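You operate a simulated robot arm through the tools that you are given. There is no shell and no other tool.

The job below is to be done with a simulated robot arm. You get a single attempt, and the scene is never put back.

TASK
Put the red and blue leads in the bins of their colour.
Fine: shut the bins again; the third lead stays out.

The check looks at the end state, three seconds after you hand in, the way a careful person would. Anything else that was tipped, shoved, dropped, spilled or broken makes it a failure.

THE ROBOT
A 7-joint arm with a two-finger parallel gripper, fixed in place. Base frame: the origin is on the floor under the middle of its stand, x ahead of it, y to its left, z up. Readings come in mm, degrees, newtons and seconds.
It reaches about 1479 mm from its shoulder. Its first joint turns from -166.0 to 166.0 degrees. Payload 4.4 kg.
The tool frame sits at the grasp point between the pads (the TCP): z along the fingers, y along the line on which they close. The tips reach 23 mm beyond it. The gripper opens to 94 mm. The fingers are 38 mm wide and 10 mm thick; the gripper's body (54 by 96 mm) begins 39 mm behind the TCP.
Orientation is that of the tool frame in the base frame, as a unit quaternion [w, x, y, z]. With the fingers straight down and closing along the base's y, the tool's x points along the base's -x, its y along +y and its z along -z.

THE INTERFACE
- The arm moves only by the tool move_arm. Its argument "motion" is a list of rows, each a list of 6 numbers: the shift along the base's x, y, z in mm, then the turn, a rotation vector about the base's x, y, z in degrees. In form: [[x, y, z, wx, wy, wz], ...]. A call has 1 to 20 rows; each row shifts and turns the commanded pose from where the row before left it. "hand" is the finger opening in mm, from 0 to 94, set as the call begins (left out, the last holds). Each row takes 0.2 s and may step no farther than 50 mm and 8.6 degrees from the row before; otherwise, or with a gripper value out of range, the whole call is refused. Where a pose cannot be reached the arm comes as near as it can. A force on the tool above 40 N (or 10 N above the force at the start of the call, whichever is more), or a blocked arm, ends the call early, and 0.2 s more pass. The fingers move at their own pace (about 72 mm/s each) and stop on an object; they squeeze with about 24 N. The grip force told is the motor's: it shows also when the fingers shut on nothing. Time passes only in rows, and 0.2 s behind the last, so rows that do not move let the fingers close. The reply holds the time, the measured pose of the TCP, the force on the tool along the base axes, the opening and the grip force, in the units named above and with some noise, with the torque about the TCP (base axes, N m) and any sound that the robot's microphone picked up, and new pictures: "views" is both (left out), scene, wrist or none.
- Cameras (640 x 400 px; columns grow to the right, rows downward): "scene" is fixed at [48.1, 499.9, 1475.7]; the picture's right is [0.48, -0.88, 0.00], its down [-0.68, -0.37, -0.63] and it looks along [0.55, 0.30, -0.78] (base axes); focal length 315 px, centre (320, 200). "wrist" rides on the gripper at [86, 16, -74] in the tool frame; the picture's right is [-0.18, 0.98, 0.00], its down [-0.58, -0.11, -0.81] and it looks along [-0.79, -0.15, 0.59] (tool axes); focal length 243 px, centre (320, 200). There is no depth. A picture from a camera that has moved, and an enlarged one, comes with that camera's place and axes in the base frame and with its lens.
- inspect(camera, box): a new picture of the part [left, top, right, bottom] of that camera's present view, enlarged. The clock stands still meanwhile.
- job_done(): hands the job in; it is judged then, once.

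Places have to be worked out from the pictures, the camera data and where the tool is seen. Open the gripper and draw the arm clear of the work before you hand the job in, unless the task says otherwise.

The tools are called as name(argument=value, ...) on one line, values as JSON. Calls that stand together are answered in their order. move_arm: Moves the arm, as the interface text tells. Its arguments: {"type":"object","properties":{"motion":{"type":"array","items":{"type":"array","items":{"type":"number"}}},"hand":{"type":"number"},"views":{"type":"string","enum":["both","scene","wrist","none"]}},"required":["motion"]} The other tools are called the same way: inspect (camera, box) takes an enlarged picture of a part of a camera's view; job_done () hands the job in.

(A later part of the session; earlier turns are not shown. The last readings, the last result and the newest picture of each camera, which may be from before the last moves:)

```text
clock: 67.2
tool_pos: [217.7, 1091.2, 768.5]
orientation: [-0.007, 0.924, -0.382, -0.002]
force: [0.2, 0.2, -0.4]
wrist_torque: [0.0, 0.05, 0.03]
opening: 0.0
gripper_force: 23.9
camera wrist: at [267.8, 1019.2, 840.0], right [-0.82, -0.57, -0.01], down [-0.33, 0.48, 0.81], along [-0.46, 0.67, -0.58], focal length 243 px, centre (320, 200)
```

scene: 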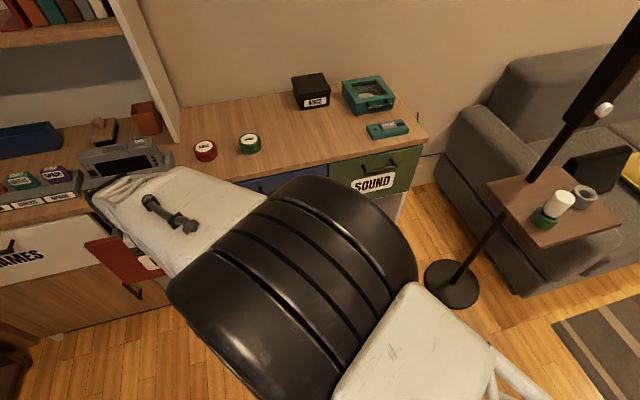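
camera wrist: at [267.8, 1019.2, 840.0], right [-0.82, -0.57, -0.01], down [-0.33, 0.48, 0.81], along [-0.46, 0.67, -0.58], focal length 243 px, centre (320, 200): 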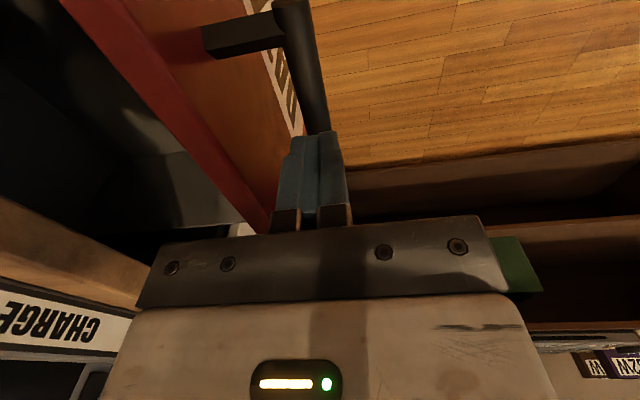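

The rear finger touched the top edge of the drawer front. Re-measuring the bracket gives a bar-to-panel distance of only 37 mm, so 50 mm was too wide an opening. The bar is centred under the TCP (v≈926), so I'll rise 12 mm, open to 34 mm and look.

move_arm(motion=[[0, 0, 12, 0, 0, 0], [0, 0, 0, 0, 0, 0]], views="none")

move_arm(motion=[[0, 0, 0, 0, 0, 0], [0, 0, 0, 0, 0, 0]], hand=34, views="wrist")

inspect(camera="wrist", box=[200, 0, 420, 240])

```text
clock: 67.8
tool_pos: [217.5, 1091.4, 780.8]
orientation: [-0.006, 0.924, -0.381, -0.003]
force: [-0.3, 0.1, 0.5]
wrist_torque: [0.0, 0.01, 0.0]
opening: 0.2
gripper_force: 23.6
```

```text
clock: 68.4
tool_pos: [217.0, 1091.6, 779.7]
orientation: [-0.006, 0.924, -0.383, -0.003]
force: [0.3, -0.4, -0.2]
wrist_torque: [-0.01, -0.01, 0.05]
opening: 34.0
gripper_force: 0.1
camera wrist: at [267.9, 1019.3, 851.9], right [-0.82, -0.57, -0.01], down [-0.33, 0.48, 0.81], along [-0.46, 0.67, -0.58], focal length 243 px, centre (320, 200)
```

wrist: 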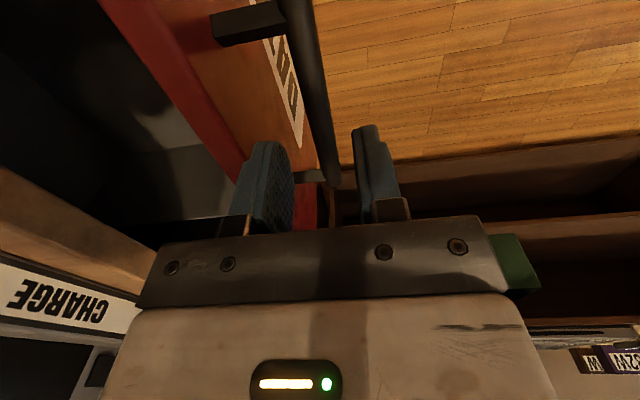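

```text
1.67 times, centred on (310, 120) of wrist
camera zoom: at [267.9, 1019.3, 851.9], right [-0.82, -0.57, -0.01], down [-0.33, 0.48, 0.81], along [-0.46, 0.67, -0.58], focal length 404 px, centre (337, 333)
```

zoom: 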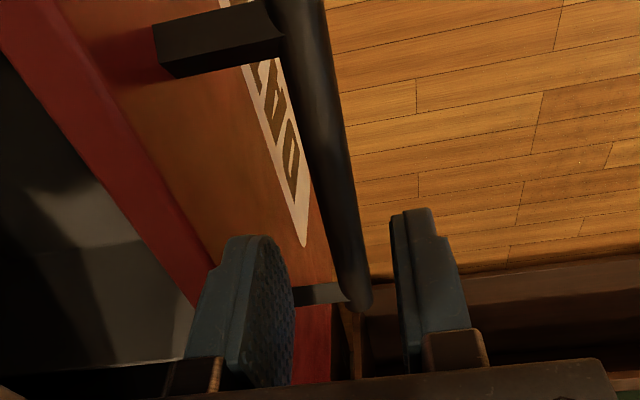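

The opening now fits: the bar is about 2–3 mm toward the panel from centre, and the rear finger is already below the panel's top edge without contact. I'll shift 1.5 mm in v, descend 44 mm, then close.

move_arm(motion=[[1, 1, -8, 0, 0, 0], [0, 0, -12, 0, 0, 0], [0, 0, -12, 0, 0, 0], [0, 0, -12, 0, 0, 0], [0, 0, 0, 0, 0, 0]], views="wrist")

```text
clock: 69.6
tool_pos: [219.0, 1093.6, 736.3]
orientation: [-0.005, 0.924, -0.382, -0.003]
force: [0.2, 0.8, -0.5]
wrist_torque: [0.0, 0.01, -0.02]
opening: 34.0
gripper_force: 0.0
camera wrist: at [268.7, 1020.8, 807.4], right [-0.82, -0.57, -0.01], down [-0.33, 0.48, 0.81], along [-0.46, 0.67, -0.58], focal length 243 px, centre (320, 200)
```

wrist: 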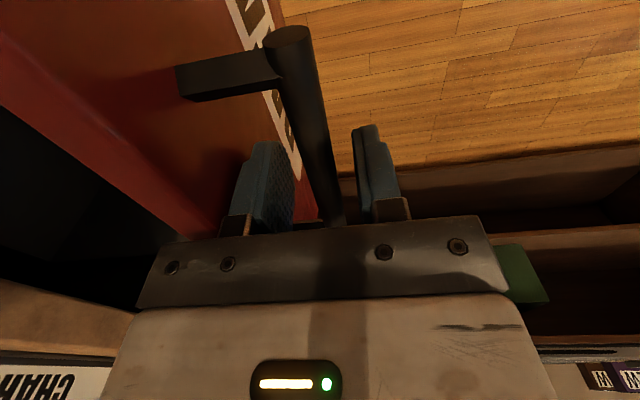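

The fingers now straddle the bar with no contact force. I'll close on it.

move_arm(motion=[[0, 0, 0, 0, 0, 0], [0, 0, 0, 0, 0, 0]], hand=0, views="both")

```text
clock: 70.2
tool_pos: [218.5, 1092.3, 736.7]
orientation: [-0.005, 0.924, -0.382, -0.003]
force: [1.1, 0.9, -3.1]
wrist_torque: [0.03, 0.05, -0.45]
opening: 13.9
gripper_force: 45.2
camera wrist: at [268.7, 1020.8, 807.4], right [-0.82, -0.57, -0.01], down [-0.33, 0.48, 0.81], along [-0.46, 0.67, -0.58], focal length 243 px, centre (320, 200)
```

scene: 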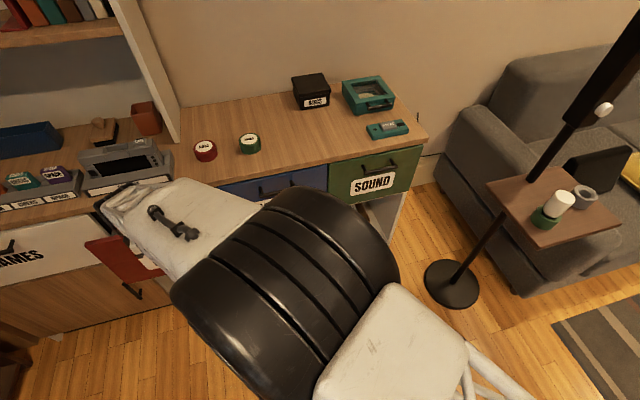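
wrist: 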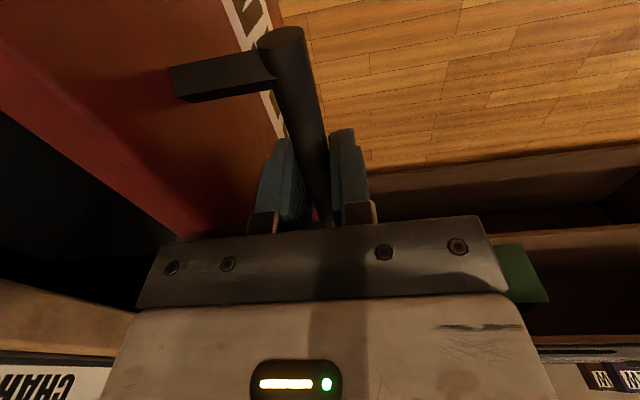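

The bar is gripped from above at v≈927. I'll pull gently another 60 mm and check that the arm tracks properly this time.

move_arm(motion=[[-5, -5, 0, 0, 0, 0], [-9, -9, 0, 0, 0, 0], [-12, -12, 0, 0, 0, 0], [-10, -10, 0, 0, 0, 0], [-6, -6, 0, 0, 0, 0], [0, 0, 0, 0, 0, 0]], views="wrist")

```text
clock: 71.6
tool_pos: [176.6, 1050.7, 736.3]
orientation: [-0.006, 0.924, -0.382, -0.003]
force: [-6.8, 5.9, -13.7]
wrist_torque: [-0.12, -0.2, -0.5]
opening: 13.7
gripper_force: 45.0
camera wrist: at [226.2, 978.2, 807.5], right [-0.82, -0.57, -0.01], down [-0.33, 0.48, 0.81], along [-0.46, 0.67, -0.58], focal length 243 px, centre (320, 200)
```

wrist: 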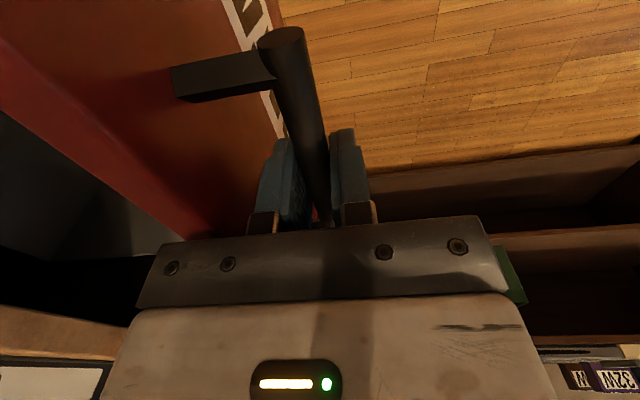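

Tracking is good now. I'll continue the remaining 76 mm.

move_arm(motion=[[-7, -7, -0.7, 0, 0, 0], [-11, -11, 0, 0, 0, 0], [-12, -12, 0, 0, 0, 0], [-12, -12, 0, 0, 0, 0], [-8, -8, 0, 0, 0, 0], [-4, -4, 0, 0, 0, 0], [0, 0, 0, 0, 0, 0]], views="both")

```text
clock: 73.2
tool_pos: [121.8, 996.9, 735.2]
orientation: [-0.006, 0.924, -0.383, -0.004]
force: [-16.3, 14.4, -12.4]
wrist_torque: [-0.1, -0.16, -0.5]
opening: 13.8
gripper_force: 45.3
camera wrist: at [172.4, 924.2, 807.5], right [-0.82, -0.57, -0.01], down [-0.33, 0.48, 0.81], along [-0.46, 0.67, -0.58], focal length 243 px, centre (320, 200)
```

scene: 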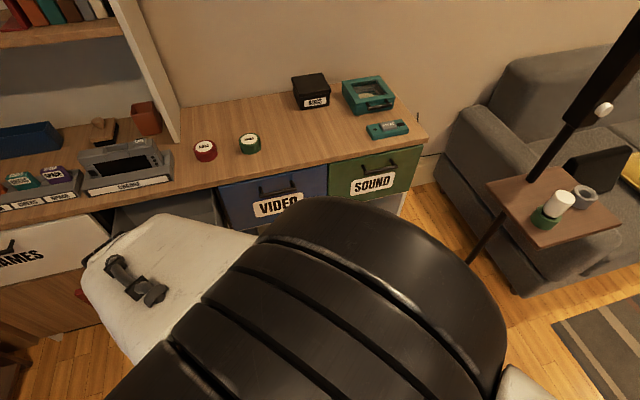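
wrist: 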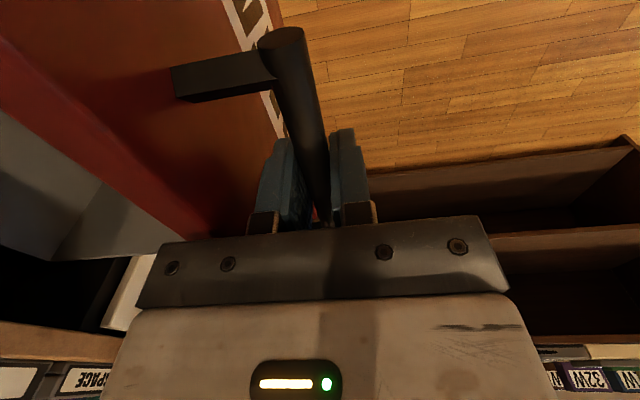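

The DATA drawer is now open by about 236 mm, matching the VIDEO case. I'll release the bar with a narrow opening and rise straight up.

move_arm(motion=[[0, 0, 0, 0, 0, 0], [0, 0, 0, 0, 0, 0], [0, 0, 10, 0, 0, 0], [0, 0, 20, 0, 0, 0], [0, 0, 25, 0, 0, 0], [0, 0, 40, 0, 0, 0], [0, 0, 45, 0, 0, 0], [0, 0, 45, 0, 0, 0], [0, 0, 45, 0, 0, 0], [0, 0, 0, 0, 0, 0]], hand=34)

```text
clock: 75.4
tool_pos: [123.2, 996.5, 966.3]
orientation: [-0.006, 0.924, -0.382, -0.003]
force: [-0.4, -0.4, -0.9]
wrist_torque: [-0.02, -0.01, -0.04]
opening: 34.1
gripper_force: 0.1
camera wrist: at [173.1, 924.0, 1038.2], right [-0.82, -0.57, -0.01], down [-0.33, 0.48, 0.81], along [-0.46, 0.67, -0.58], focal length 243 px, centre (320, 200)
```

scene: 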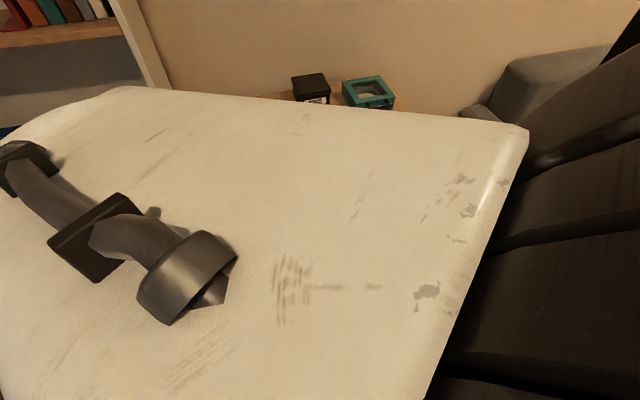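
wrist: 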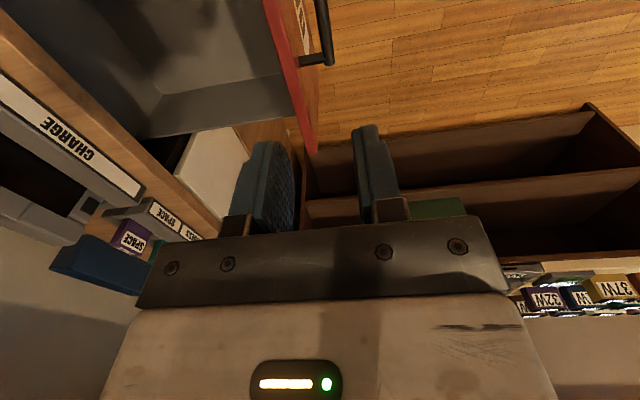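

The DATA drawer is open and empty. I'll travel high over to the red lead at about (515, 1157), with the fingers wide and the 0.8° tilt corrected.

move_arm(motion=[[39.2, 16, 0, -0.7, 0, 0], [39.2, 16, 0, 0, 0, 0], [39.2, 16, 0, 0, 0, 0], [39.2, 16, 0, 0, 0, 0], [39.2, 16, 0, 0, 0, 0], [39.2, 16, 0, 0, 0, 0], [39.2, 16, 0, 0, 0, 0], [39.2, 16, 0, 0, 0, 0], [39.2, 16, 0, 0, 0, 0], [39.2, 16, 0, 0, 0, 0], [0, 0, -20, 0, 0, 0], [0, 0, 0, 0, 0, 0]], hand=94)

```text
clock: 78.0
tool_pos: [515.0, 1157.6, 946.0]
orientation: [-0.001, 0.924, -0.382, 0.0]
force: [0.0, 0.2, -0.9]
wrist_torque: [-0.05, -0.01, 0.02]
opening: 93.8
gripper_force: 0.2
camera wrist: at [565.2, 1085.5, 1018.2], right [-0.82, -0.57, 0.0], down [-0.33, 0.49, 0.81], along [-0.46, 0.67, -0.59], focal length 243 px, centre (320, 200)
```

scene: 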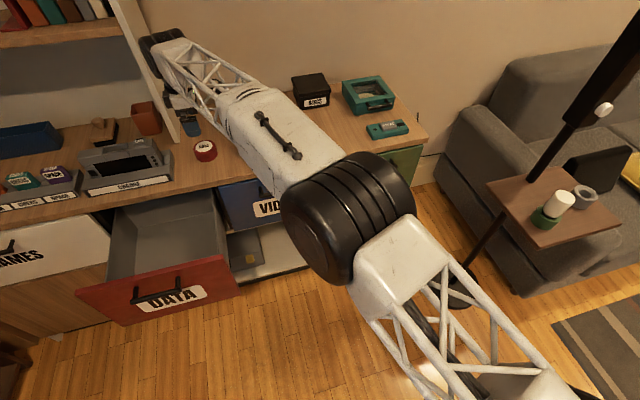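
wrist: 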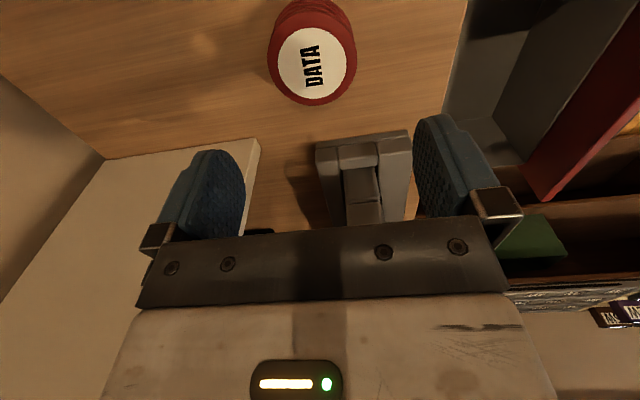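

The red lead's label sits about 3 mm in u and 5 mm in v from the TCP. I'll check the wrist housing's clearance to the bookcase panel before descending.

inspect(camera="scene", box=[100, 10, 260, 170])

```text
2.50 times, centred on (180, 90) of scene
camera zoom: at [48.1, 499.9, 1475.7], right [0.48, -0.88, 0.0], down [-0.68, -0.37, -0.63], along [0.55, 0.3, -0.78], focal length 787 px, centre (670, 475)
```

zoom: 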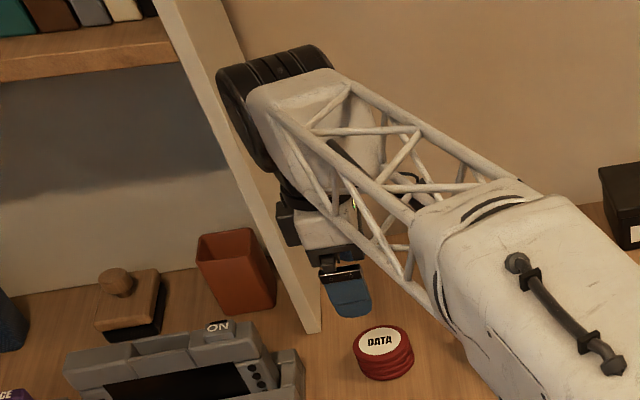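

The housing sits in front of the panel edge with roughly 20–25 mm to spare, and a vertical descent keeps that. I'll correct and descend to just above the lead for a re-check.

move_arm(motion=[[3, 1, -14, 0, 0, 0], [2.9, 0.7, -14, 0, 0, 0], [0, 0, -14, 0, 0, 0], [0, 0, -14, 0, 0, 0], [0, 0, 0, 0, 0, 0]])

inspect(camera="wrist", box=[220, 40, 420, 165])

```text
clock: 79.2
tool_pos: [521.3, 1158.4, 889.2]
orientation: [-0.001, 0.924, -0.382, -0.001]
force: [-0.1, -0.5, -0.2]
wrist_torque: [-0.01, 0.0, -0.01]
opening: 94.2
gripper_force: 0.0
camera wrist: at [570.9, 1086.7, 961.4], right [-0.82, -0.57, 0.0], down [-0.33, 0.49, 0.81], along [-0.46, 0.67, -0.59], focal length 243 px, centre (320, 200)
```

scene: 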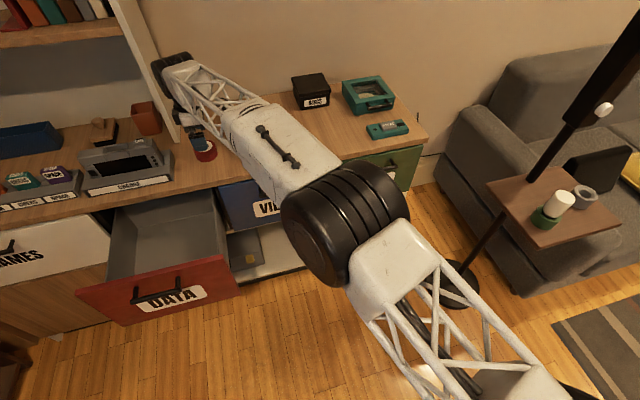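
wrist: 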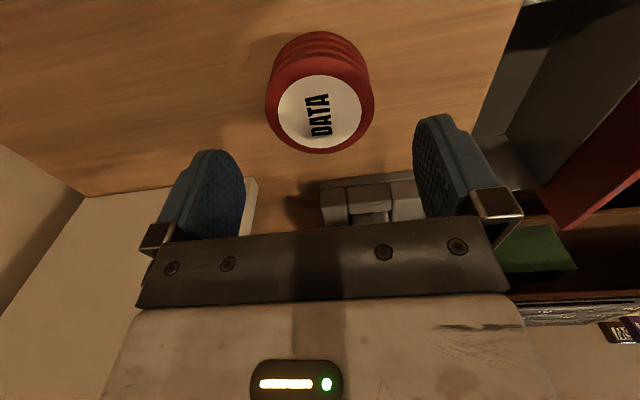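

```text
3.20 times, centred on (320, 102) of wrist
camera zoom: at [570.9, 1086.7, 961.4], right [-0.82, -0.57, 0.0], down [-0.33, 0.49, 0.81], along [-0.46, 0.67, -0.59], focal length 776 px, centre (320, 512)
```

zoom: 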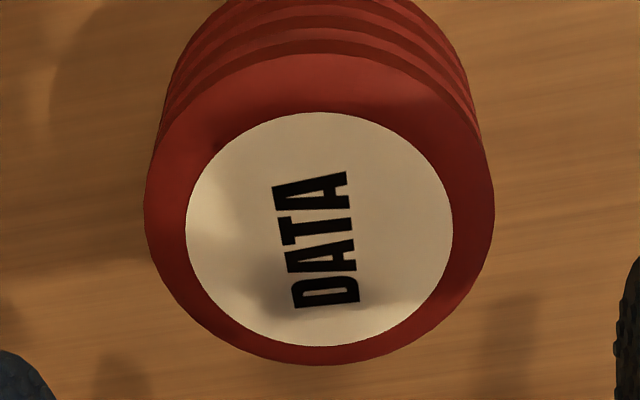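

The red lead is centred, within 1.5 mm. I'll descend 59 mm and close on it.

move_arm(motion=[[0, 0, -15, 0, 0, 0], [0, 0, -15, 0, 0, 0], [0, 0, -15, 0, 0, 0], [0, 0, -14, 0, 0, 0], [0, 0, 0, 0, 0, 0]], views="wrist")

move_arm(motion=[[0, 0, 0, 0, 0, 0], [0, 0, 0, 0, 0, 0], [0, 0, 0, 0, 0, 0]], hand=30)

```text
clock: 80.4
tool_pos: [521.3, 1158.0, 831.1]
orientation: [0.001, 0.924, -0.382, -0.001]
force: [0.3, 0.2, -0.5]
wrist_torque: [-0.01, 0.01, -0.01]
opening: 94.1
gripper_force: 0.0
camera wrist: at [570.9, 1086.4, 902.9], right [-0.82, -0.57, 0.0], down [-0.33, 0.49, 0.81], along [-0.46, 0.67, -0.59], focal length 243 px, centre (320, 200)
```

wrist: 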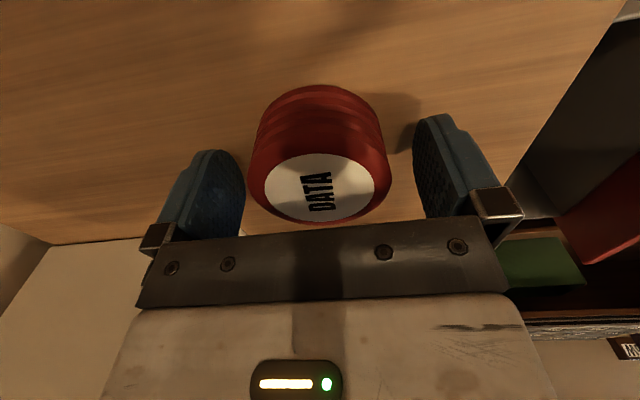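

```text
clock: 81.2
tool_pos: [521.2, 1158.0, 830.5]
orientation: [0.0, 0.924, -0.382, -0.001]
force: [0.4, 0.1, 0.0]
wrist_torque: [-0.02, 0.03, -0.01]
opening: 64.5
gripper_force: 23.6
camera wrist: at [570.9, 1086.4, 903.1], right [-0.82, -0.57, 0.0], down [-0.33, 0.49, 0.81], along [-0.46, 0.67, -0.59], focal length 243 px, centre (320, 200)
```

scene: 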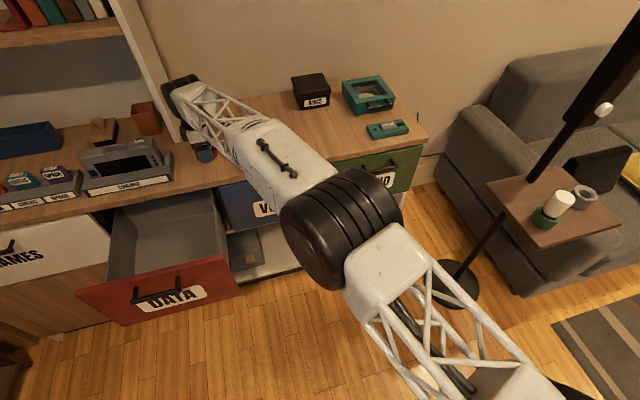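
wrist: 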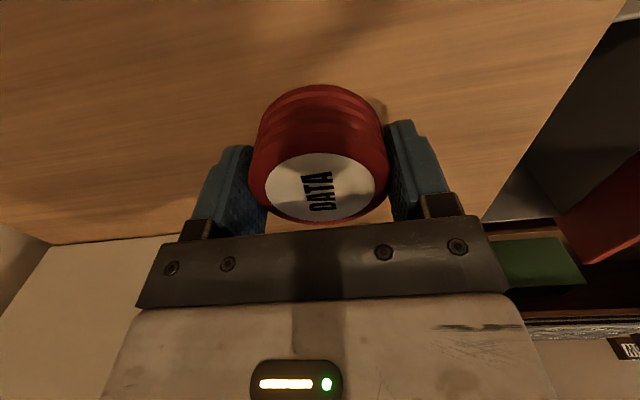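

The red lead is held at 64.5 mm. I'll lift it, come forward clear of the cradle, then move sideways over the DATA drawer.

move_arm(motion=[[0, 0, 15, 0, 0, 0], [0, 0, 30, 0, 0, 0], [0, 0, 45, 0, 0, 0], [0, 0, 45, 0, 0, 0], [0, 0, 15, 0, 0, 0], [-32.1, -26.5, 0, 0, 0, 0], [-32.1, -26.5, 0, 0, 0, 0], [-32.1, -26.5, 0, 0, 0, 0], [-32.1, -26.5, 0, 0, 0, 0], [-32.1, -26.5, 0, 0, 0, 0], [-29, 21.2, 0, 0, 0, 0], [-29, 21.2, 0, 0, 0, 0], [-29, 21.2, 0, 0, 0, 0], [-29, 21.2, 0, 0, 0, 0], [0, 0, 0, 0, 0, 0]])

```text
clock: 84.4
tool_pos: [246.5, 1111.1, 980.3]
orientation: [0.0, 0.924, -0.382, -0.001]
force: [-0.8, 1.0, -1.2]
wrist_torque: [-0.01, 0.01, -0.01]
opening: 64.5
gripper_force: 23.6
camera wrist: at [295.1, 1039.4, 1053.0], right [-0.82, -0.57, 0.0], down [-0.33, 0.49, 0.81], along [-0.46, 0.67, -0.59], focal length 243 px, centre (320, 200)
```

scene: 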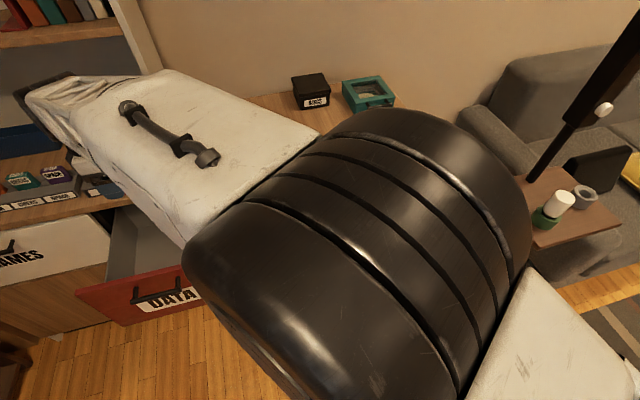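
wrist: 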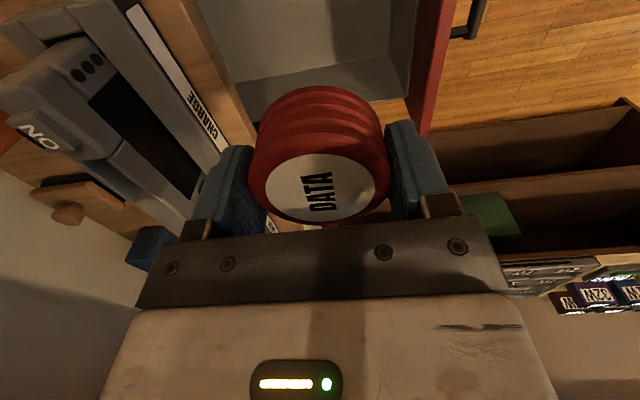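

The alignment over the DATA opening matches the VIDEO case, with the table edge left and the panel right at the same pixels. I'll lower in stages.

move_arm(motion=[[0, 0, -40, 0, 0, 0], [0, 0, -40, 0, 0, 0], [0, 0, -40, 0, 0, 0], [0, 0, -40, 0, 0, 0], [0, 0, -40, 0, 0, 0], [0, 0, -40, 0, 0, 0], [0, 0, 0, 0, 0, 0]])

```text
clock: 86.0
tool_pos: [243.1, 1111.1, 740.3]
orientation: [0.001, 0.924, -0.382, -0.001]
force: [-0.1, 1.0, -0.9]
wrist_torque: [0.0, 0.01, 0.02]
opening: 64.3
gripper_force: 23.9
camera wrist: at [294.1, 1039.1, 813.1], right [-0.82, -0.57, 0.0], down [-0.33, 0.49, 0.81], along [-0.46, 0.67, -0.59], focal length 243 px, centre (320, 200)
```

scene: 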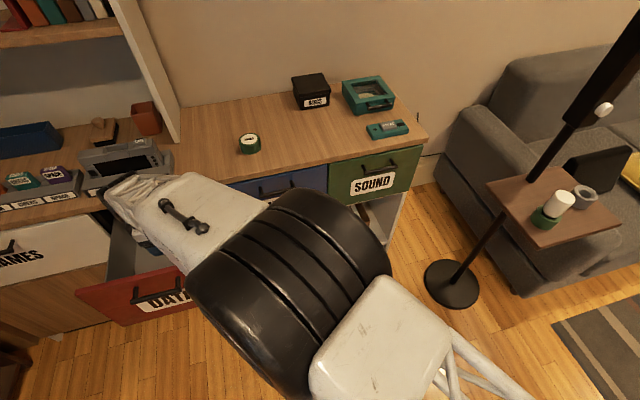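
wrist: 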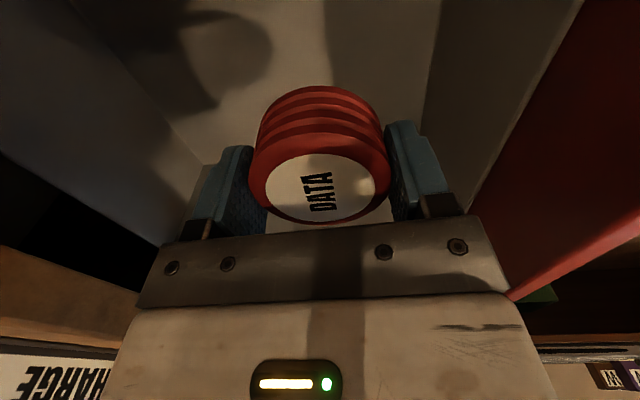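

Tracking is fine. I'll shift 12 mm toward the table for forearm clearance over the front panel and lower another 100 mm.

move_arm(motion=[[4, 4, -20, 0, 0, 0], [4, 4, -20, 0, 0, 0], [0, 0, -20, 0, 0, 0], [0, 0, -20, 0, 0, 0], [0, 0, -20, 0, 0, 0], [0, 0, 0, 0, 0, 0]])

inspect(camera="scene", box=[60, 150, 280, 340])

```text
clock: 87.4
tool_pos: [252.7, 1118.2, 641.1]
orientation: [-0.001, 0.924, -0.382, 0.0]
force: [-0.3, 0.2, -1.0]
wrist_torque: [0.03, -0.02, 0.01]
opening: 64.2
gripper_force: 24.2
camera wrist: at [302.6, 1047.0, 713.3], right [-0.82, -0.57, 0.0], down [-0.33, 0.49, 0.81], along [-0.46, 0.67, -0.59], focal length 243 px, centre (320, 200)
```

scene: 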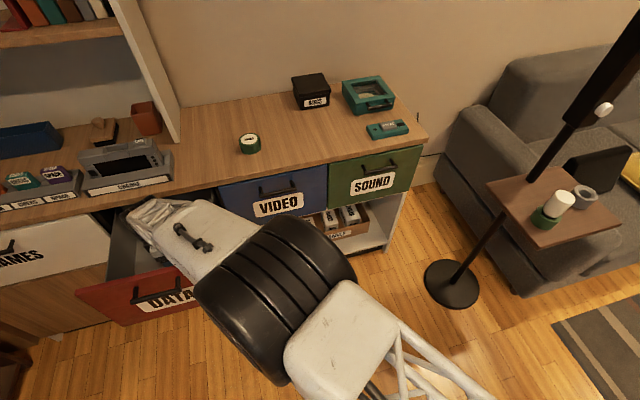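
wrist: 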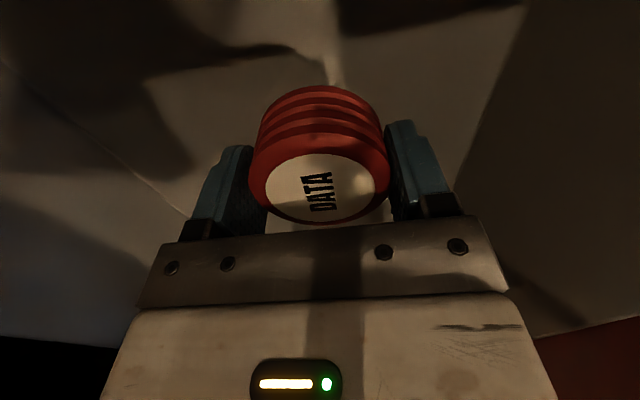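

```text
2.11 times, centred on (170, 245) of scene
camera zoom: at [48.1, 499.9, 1475.7], right [0.48, -0.88, 0.0], down [-0.68, -0.37, -0.63], along [0.55, 0.3, -0.78], focal length 663 px, centre (636, 105)
```

zoom: 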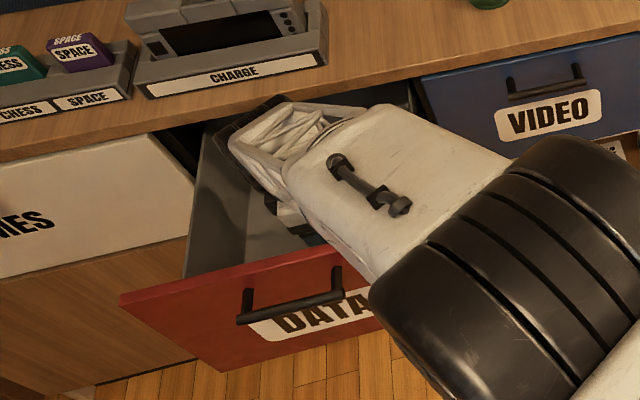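

The forearm should clear the panel's top edge by roughly 50 mm here, so I can go 36 mm lower safely and leave only a short drop.

move_arm(motion=[[0, 0, -12, 0, 0, 0], [0, 0, -12, 0, 0, 0], [0, 0, -12, 0, 0, 0], [0, 0, 0, 0, 0, 0]])

inspect(camera="scene", box=[60, 150, 280, 340])

```text
clock: 88.4
tool_pos: [252.9, 1118.4, 605.1]
orientation: [0.0, 0.924, -0.382, -0.001]
force: [-0.3, -0.7, -0.9]
wrist_torque: [0.04, 0.0, -0.03]
opening: 64.1
gripper_force: 24.0
camera wrist: at [302.4, 1047.1, 677.5], right [-0.82, -0.57, 0.0], down [-0.33, 0.49, 0.81], along [-0.46, 0.67, -0.59], focal length 243 px, centre (320, 200)
```

scene: 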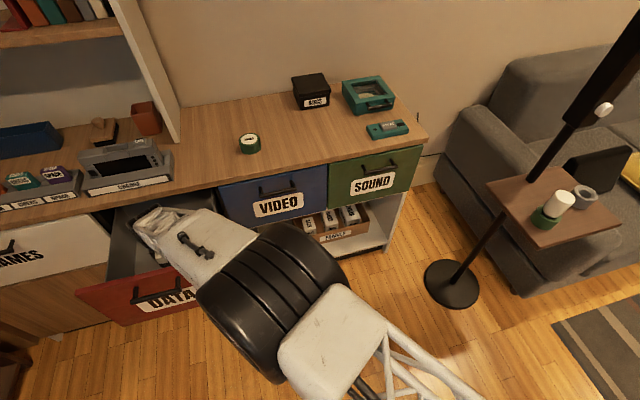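
wrist: 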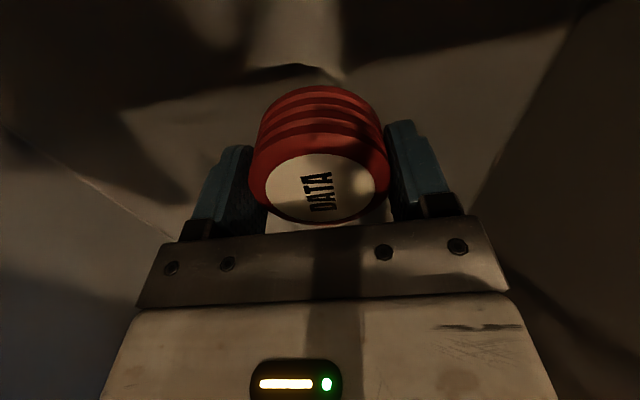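

```text
2.11 times, centred on (170, 245) of scene
camera zoom: at [48.1, 499.9, 1475.7], right [0.48, -0.88, 0.0], down [-0.68, -0.37, -0.63], along [0.55, 0.3, -0.78], focal length 663 px, centre (636, 105)
```

zoom: 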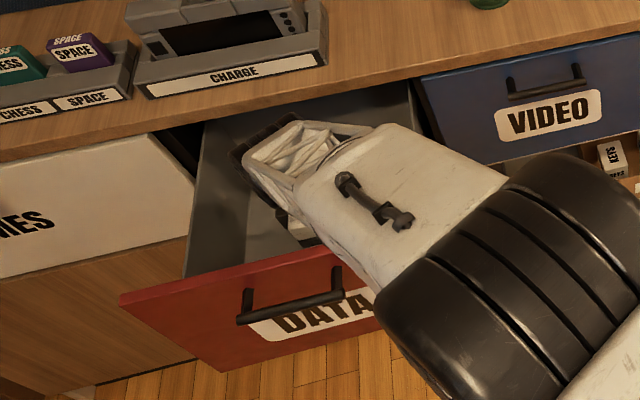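

No contact so far, and the lead is about 25–30 mm above the floor. I'll release here.

move_arm(motion=[[0, 0, 0, 0, 0, 0], [0, 0, 0, 0, 0, 0], [0, 0, 0, 0, 0, 0]], hand=92, views="wrist")

```text
clock: 89.2
tool_pos: [252.5, 1118.2, 604.9]
orientation: [0.0, 0.924, -0.383, 0.0]
force: [0.0, 1.6, -0.2]
wrist_torque: [-0.01, -0.01, 0.0]
opening: 91.7
gripper_force: 0.0
camera wrist: at [302.4, 1047.0, 677.4], right [-0.82, -0.57, 0.0], down [-0.33, 0.49, 0.81], along [-0.46, 0.67, -0.59], focal length 243 px, centre (320, 200)
```

wrist: 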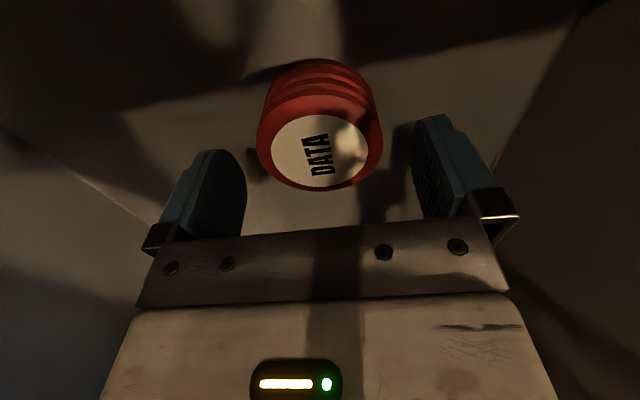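

The red lead dropped flat onto the drawer floor. I'll rise straight out.

move_arm(motion=[[0, 0, 20, 0, 0, 0], [0, 0, 30, 0, 0, 0], [0, 0, 40, 0, 0, 0], [0, 0, 40, 0, 0, 0], [0, 0, 45, 0, 0, 0], [0, 0, 45, 0, 0, 0], [0, 0, 45, 0, 0, 0], [0, 0, 45, 0, 0, 0], [0, 0, 45, 0, 0, 0], [0, 0, 0, 0, 0, 0]])

```text
clock: 91.4
tool_pos: [253.2, 1118.5, 961.0]
orientation: [0.0, 0.924, -0.382, -0.001]
force: [0.0, -0.2, 0.5]
wrist_torque: [-0.02, 0.01, 0.0]
opening: 91.9
gripper_force: 0.1
camera wrist: at [302.9, 1046.7, 1034.4], right [-0.82, -0.57, 0.0], down [-0.33, 0.49, 0.81], along [-0.46, 0.67, -0.59], focal length 243 px, centre (320, 200)
```

scene: 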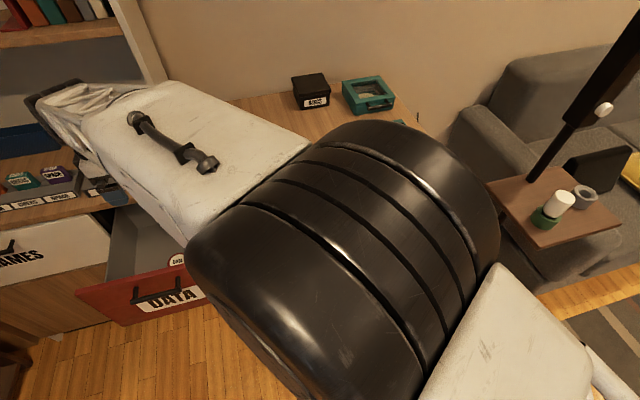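
wrist: 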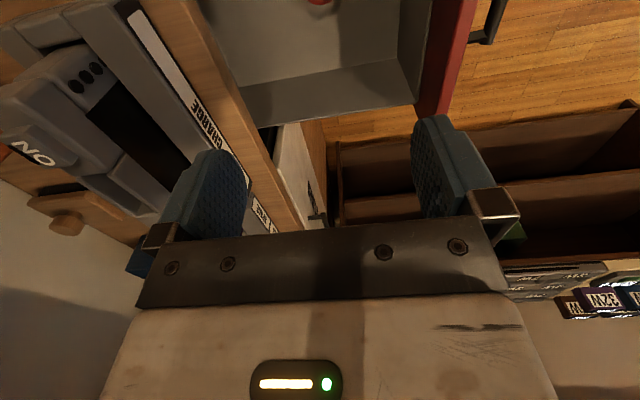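

The red lead is inside the DATA drawer. I'll move back over the bar at (122, 997), narrow to 34 mm and partially descend to re-check alignment.

move_arm(motion=[[-32.8, -30.4, 0, 0, 0, 0], [-32.8, -30.4, 0, 0, 0, 0], [-32.8, -30.4, 0, 0, 0, 0], [-32.8, -30.4, 0, 0, 0, 0], [0, 0, -40, 0, 0, 0], [0, 0, -40, 0, 0, 0], [0, 0, -40, 0, 0, 0], [0, 0, -40, 0, 0, 0], [0, 0, 0, 0, 0, 0]], hand=34)

inspect(camera="wrist", box=[200, 0, 420, 240])

```text
clock: 93.4
tool_pos: [121.3, 997.3, 798.9]
orientation: [0.0, 0.924, -0.382, -0.001]
force: [-0.2, 0.1, -0.8]
wrist_torque: [0.0, -0.04, 0.0]
opening: 34.1
gripper_force: 0.1
camera wrist: at [170.8, 925.6, 872.0], right [-0.82, -0.57, 0.0], down [-0.33, 0.49, 0.81], along [-0.46, 0.67, -0.59], focal length 243 px, centre (320, 200)
```

scene: 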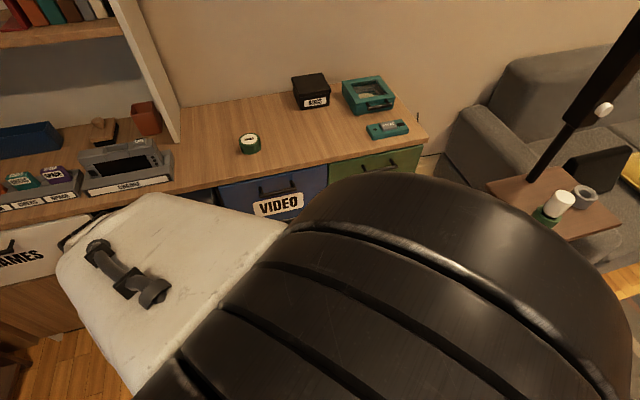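
wrist: 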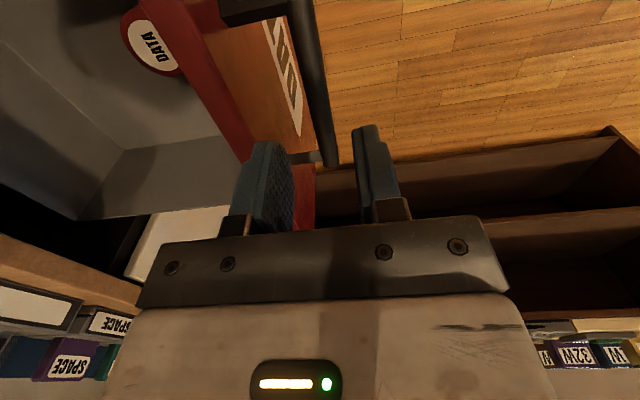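

```text
1.67 times, centred on (310, 120) of wrist
camera zoom: at [170.8, 925.6, 872.0], right [-0.82, -0.57, 0.0], down [-0.33, 0.49, 0.81], along [-0.46, 0.67, -0.59], focal length 404 px, centre (337, 333)
```

zoom: 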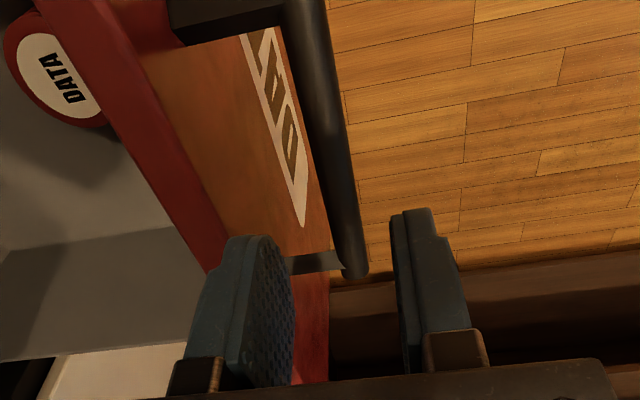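

The bar is centred within 1 mm. I'll descend 63 mm and grip it.

move_arm(motion=[[0, 0, -16, 0, 0, 0], [0, 0, -16, 0, 0, 0], [0, 0, -16, 0, 0, 0], [0, 0, -15, 0, 0, 0], [0, 0, 0, 0, 0, 0]], views="wrist")

move_arm(motion=[[0, 0, 0, 0, 0, 0], [0, 0, 0, 0, 0, 0]], hand=0, views="wrist")

```text
clock: 94.6
tool_pos: [121.4, 996.2, 737.4]
orientation: [-0.001, 0.924, -0.383, 0.0]
force: [0.8, 0.5, 0.6]
wrist_torque: [-0.04, 0.02, 0.03]
opening: 34.1
gripper_force: 0.1
camera wrist: at [171.3, 925.2, 809.2], right [-0.82, -0.57, 0.0], down [-0.33, 0.49, 0.81], along [-0.46, 0.67, -0.59], focal length 243 px, centre (320, 200)
```

wrist: 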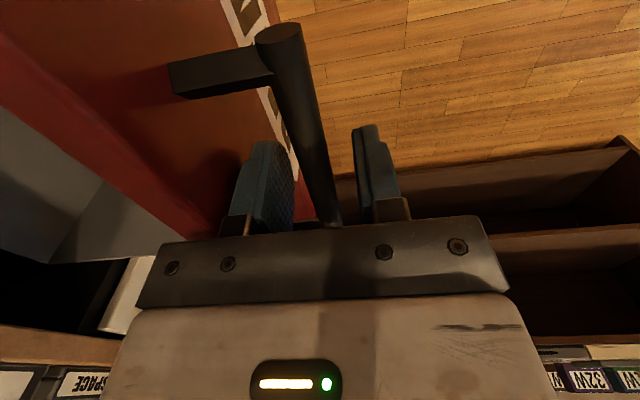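

```text
clock: 95.2
tool_pos: [121.4, 997.0, 735.8]
orientation: [0.0, 0.924, -0.382, 0.0]
force: [-1.2, -0.3, -0.4]
wrist_torque: [0.24, 0.32, -0.43]
opening: 13.9
gripper_force: 44.8
camera wrist: at [171.2, 925.2, 809.2], right [-0.82, -0.57, 0.0], down [-0.33, 0.49, 0.81], along [-0.46, 0.67, -0.59], focal length 243 px, centre (320, 200)
```

wrist: 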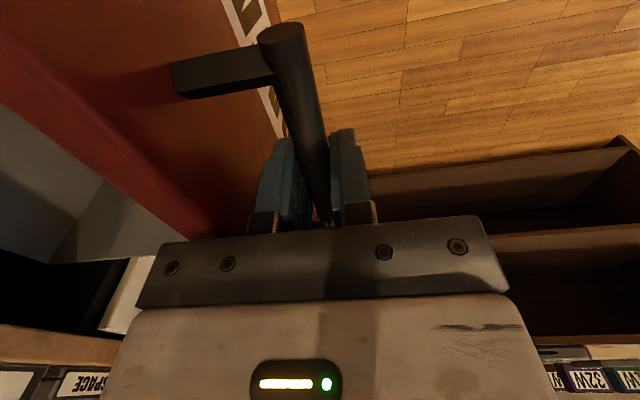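

Gripped at v≈791. I'll push the drawer in smoothly by 194 mm, stopping before the gripper body comes near the table edge.

move_arm(motion=[[5, 5, 0, 0, 0, 0], [9, 9, 0, 0, 0, 0], [12, 12, 0, 0, 0, 0], [12, 12, 0, 0, 0, 0], [12, 12, 0, 0, 0, 0], [12, 12, 0, 0, 0, 0], [12, 12, 0, 0, 0, 0], [12, 12, 0, 0, 0, 0], [12, 12, 0, 0, 0, 0], [12, 12, 0, 0, 0, 0], [12, 12, 0, 0, 0, 0], [9, 9, 0, 0, 0, 0], [6, 6, 0, 0, 0, 0], [0, 0, 0, 0, 0, 0]])

```text
clock: 98.2
tool_pos: [258.6, 1134.4, 735.7]
orientation: [0.001, 0.924, -0.382, -0.002]
force: [15.1, -14.4, -1.0]
wrist_torque: [-0.76, -0.65, -0.44]
opening: 13.8
gripper_force: 44.7
camera wrist: at [308.4, 1062.5, 809.2], right [-0.82, -0.57, 0.0], down [-0.33, 0.49, 0.81], along [-0.46, 0.67, -0.59], focal length 243 px, centre (320, 200)
```

scene: 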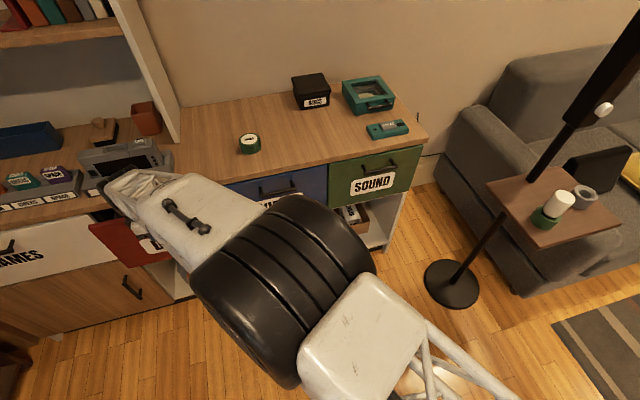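
wrist: 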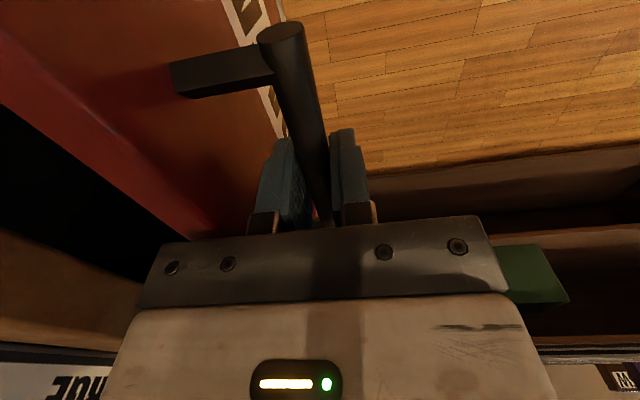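

About 41 mm remain to close. I'll release, rise clear of the bar and step back to v≈926, where the level-finger pose was reachable before.

move_arm(motion=[[0, 0, 0, 0, 0, 0], [0, 0, 0, 0, 0, 0], [0, 0, 10, 0, 0, 0], [0, 0, 25, 0, 0, 0], [0, 0, 40, 0, 0, 0], [0, 0, 30, 0, 0, 0], [-14, -14, 0, 0, 0, 0], [-14, -14, 0, 0, 0, 0], [-14, -14, 0, 0, 0, 0], [0, 0, 0, 0, 0, 0]], hand=34)

```text
clock: 100.4
tool_pos: [216.6, 1091.7, 841.7]
orientation: [0.0, 0.924, -0.381, -0.001]
force: [-0.7, -0.3, 0.3]
wrist_torque: [0.0, 0.01, 0.0]
opening: 34.1
gripper_force: 0.1
camera wrist: at [265.4, 1020.1, 914.5], right [-0.82, -0.57, 0.0], down [-0.33, 0.49, 0.81], along [-0.46, 0.67, -0.59], focal length 243 px, centre (320, 200)
```

scene: 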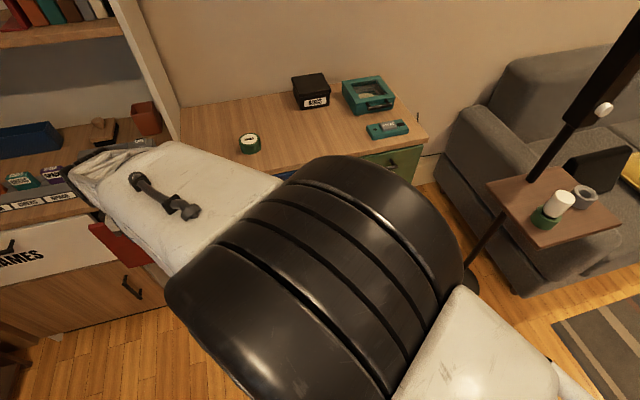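
wrist: 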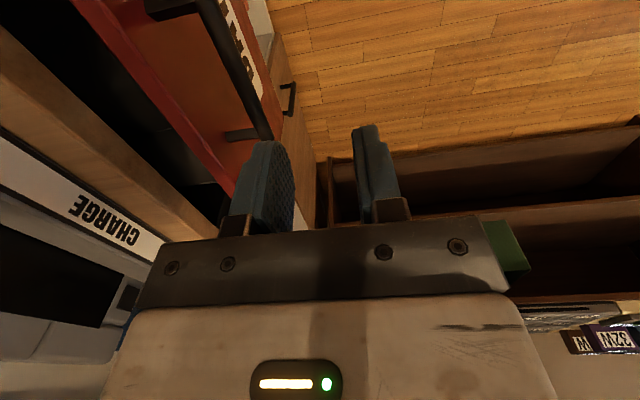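

Clear of the bar. I'll pitch the fingers up to level here while descending to bar height, checking that the arm tracks.

move_arm(motion=[[0.3, -0.3, -10, 5.785, -5.785, 0], [0.3, -0.3, -10, 5.785, -5.785, 0], [0.3, -0.3, -10, 5.785, -5.785, 0], [0.3, -0.3, -10, 5.785, -5.785, 0], [0.3, -0.3, -10, 5.785, -5.785, 0], [0.3, -0.3, -10, 5.785, -5.785, 0], [0.3, -0.3, -10, 5.785, -5.785, 0], [0.3, -0.3, -10, 5.785, -5.785, 0], [0.3, -0.3, -10, 5.785, -5.785, 0], [0.3, -0.3, -9, 5.785, -5.785, 0], [0.3, -0.3, -9, 5.785, -5.785, 0], [0, 0, 0, 0, 0, 0]], hand=60)

```text
clock: 103.0
tool_pos: [220.2, 1088.3, 734.6]
orientation: [0.654, -0.653, 0.269, -0.271]
force: [-0.6, -0.1, 0.2]
wrist_torque: [0.03, 0.01, -0.01]
opening: 59.8
gripper_force: 0.0
camera wrist: at [228.5, 975.8, 716.7], right [-0.13, 0.13, -0.98], down [-0.98, -0.16, 0.11], along [-0.14, 0.98, 0.15], focal length 243 px, centre (320, 200)
```

scene: 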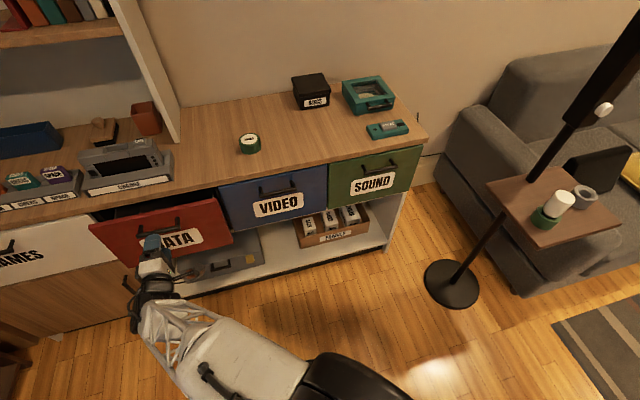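
wrist: 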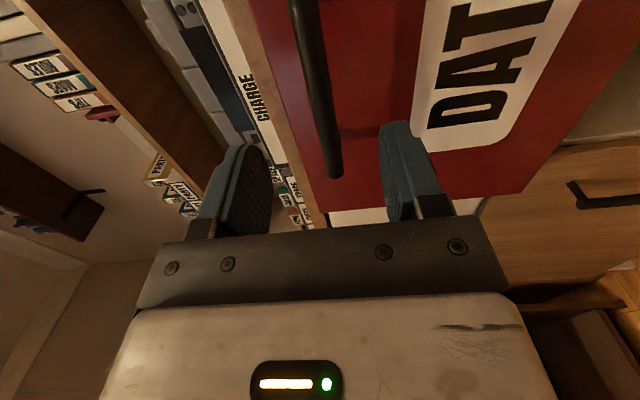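

The level pose is reached exactly, and the bar is seen between the fingers. I'll advance 60 mm and grip.

move_arm(motion=[[14, 14, 0, 0, 0, 0], [14, 14, 0, 0, 0, 0], [14, 14, 0, 0, 0, 0], [0, 0, 0, 0, 0, 0]], views="wrist")

move_arm(motion=[[0, 0, 0, 0, 0, 0], [0, 0, 0, 0, 0, 0], [0, 0, 0, 0, 0, 0]], hand=0, views="wrist")

```text
clock: 104.0
tool_pos: [263.1, 1131.0, 733.9]
orientation: [-0.653, 0.654, -0.27, 0.27]
force: [0.0, 0.4, 0.5]
wrist_torque: [0.01, -0.02, 0.03]
opening: 60.0
gripper_force: 0.1
camera wrist: at [270.3, 1017.7, 715.8], right [-0.13, 0.13, -0.98], down [-0.98, -0.16, 0.11], along [-0.14, 0.98, 0.15], focal length 243 px, centre (320, 200)
```

wrist: 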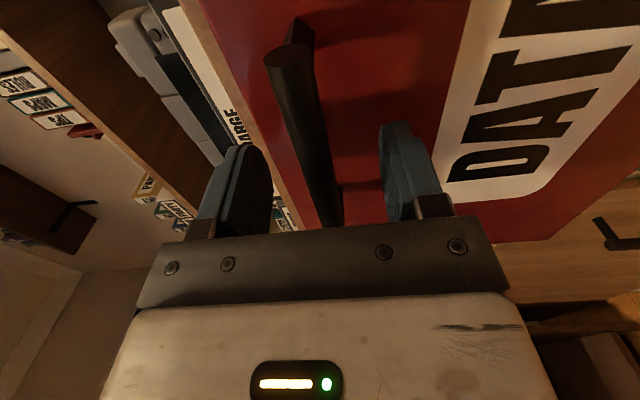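

```text
clock: 104.8
tool_pos: [262.0, 1130.6, 732.4]
orientation: [-0.653, 0.654, -0.269, 0.271]
force: [-0.9, 0.8, -5.4]
wrist_torque: [0.34, 0.39, 0.09]
opening: 13.8
gripper_force: 45.1
camera wrist: at [270.2, 1017.3, 715.1], right [-0.13, 0.13, -0.98], down [-0.98, -0.16, 0.11], along [-0.14, 0.98, 0.15], focal length 243 px, centre (320, 200)
```

wrist: 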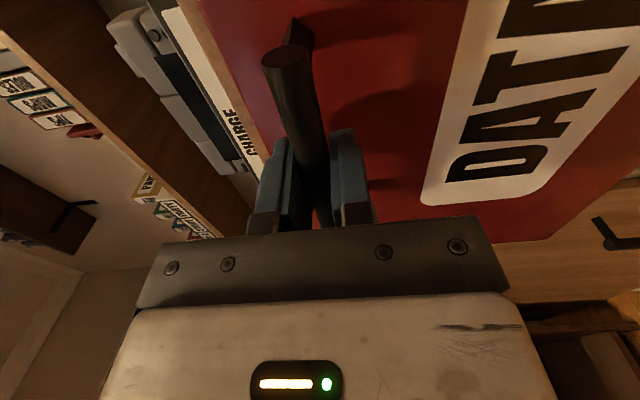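

Gripped at v≈985. I'll push the remaining ~42 mm gently to the stop.

move_arm(motion=[[5, 5, 0, 0, 0, 0], [7, 7, 0, 0, 0, 0], [7, 7, 0, 0, 0, 0], [5, 5, 0, 0, 0, 0], [3, 3, 0, 0, 0, 0], [2, 2, 0, 0, 0, 0], [1.5, 1.5, 0, 0, 0, 0], [1.5, 1.5, 0, 0, 0, 0], [1, 1, 0, 0, 0, 0], [0, 0, 0, 0, 0, 0]])

inspect(camera="scene", box=[70, 150, 350, 300])

```text
clock: 107.0
tool_pos: [295.7, 1162.9, 732.9]
orientation: [0.654, -0.653, 0.269, -0.271]
force: [4.8, -6.5, -15.5]
wrist_torque: [0.43, 0.43, -0.15]
opening: 13.7
gripper_force: 45.1
camera wrist: at [303.2, 1050.3, 715.2], right [-0.13, 0.13, -0.98], down [-0.98, -0.16, 0.11], along [-0.14, 0.98, 0.15], focal length 243 px, centre (320, 200)
```

scene: 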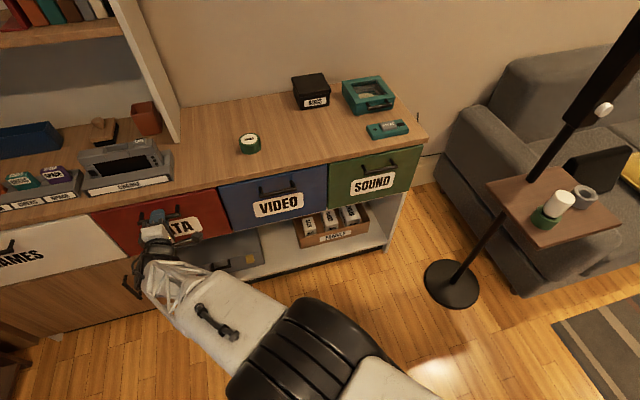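
wrist: 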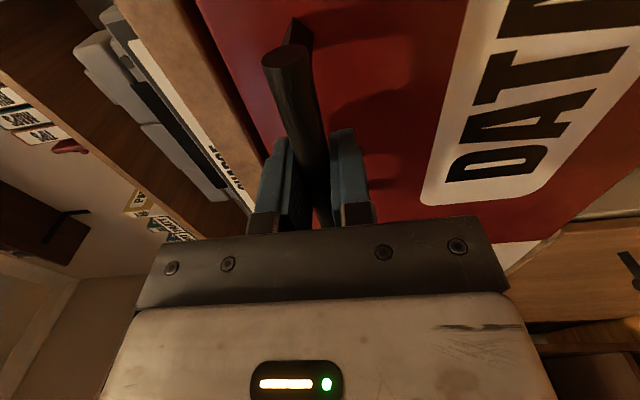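

```text
2.29 times, centred on (210, 225) of scene
camera zoom: at [48.1, 499.9, 1475.7], right [0.48, -0.88, 0.0], down [-0.68, -0.37, -0.63], along [0.55, 0.3, -0.78], focal length 719 px, centre (571, 143)
```

zoom: 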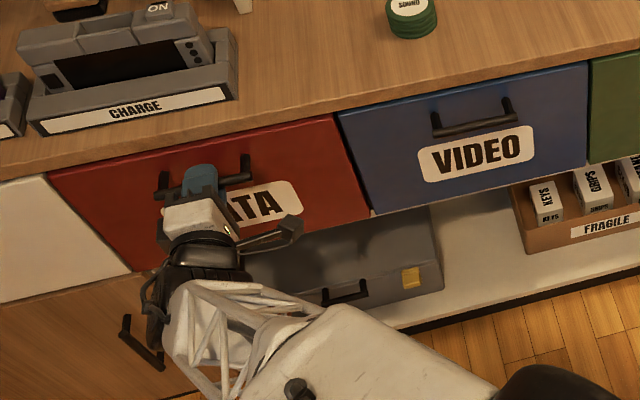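

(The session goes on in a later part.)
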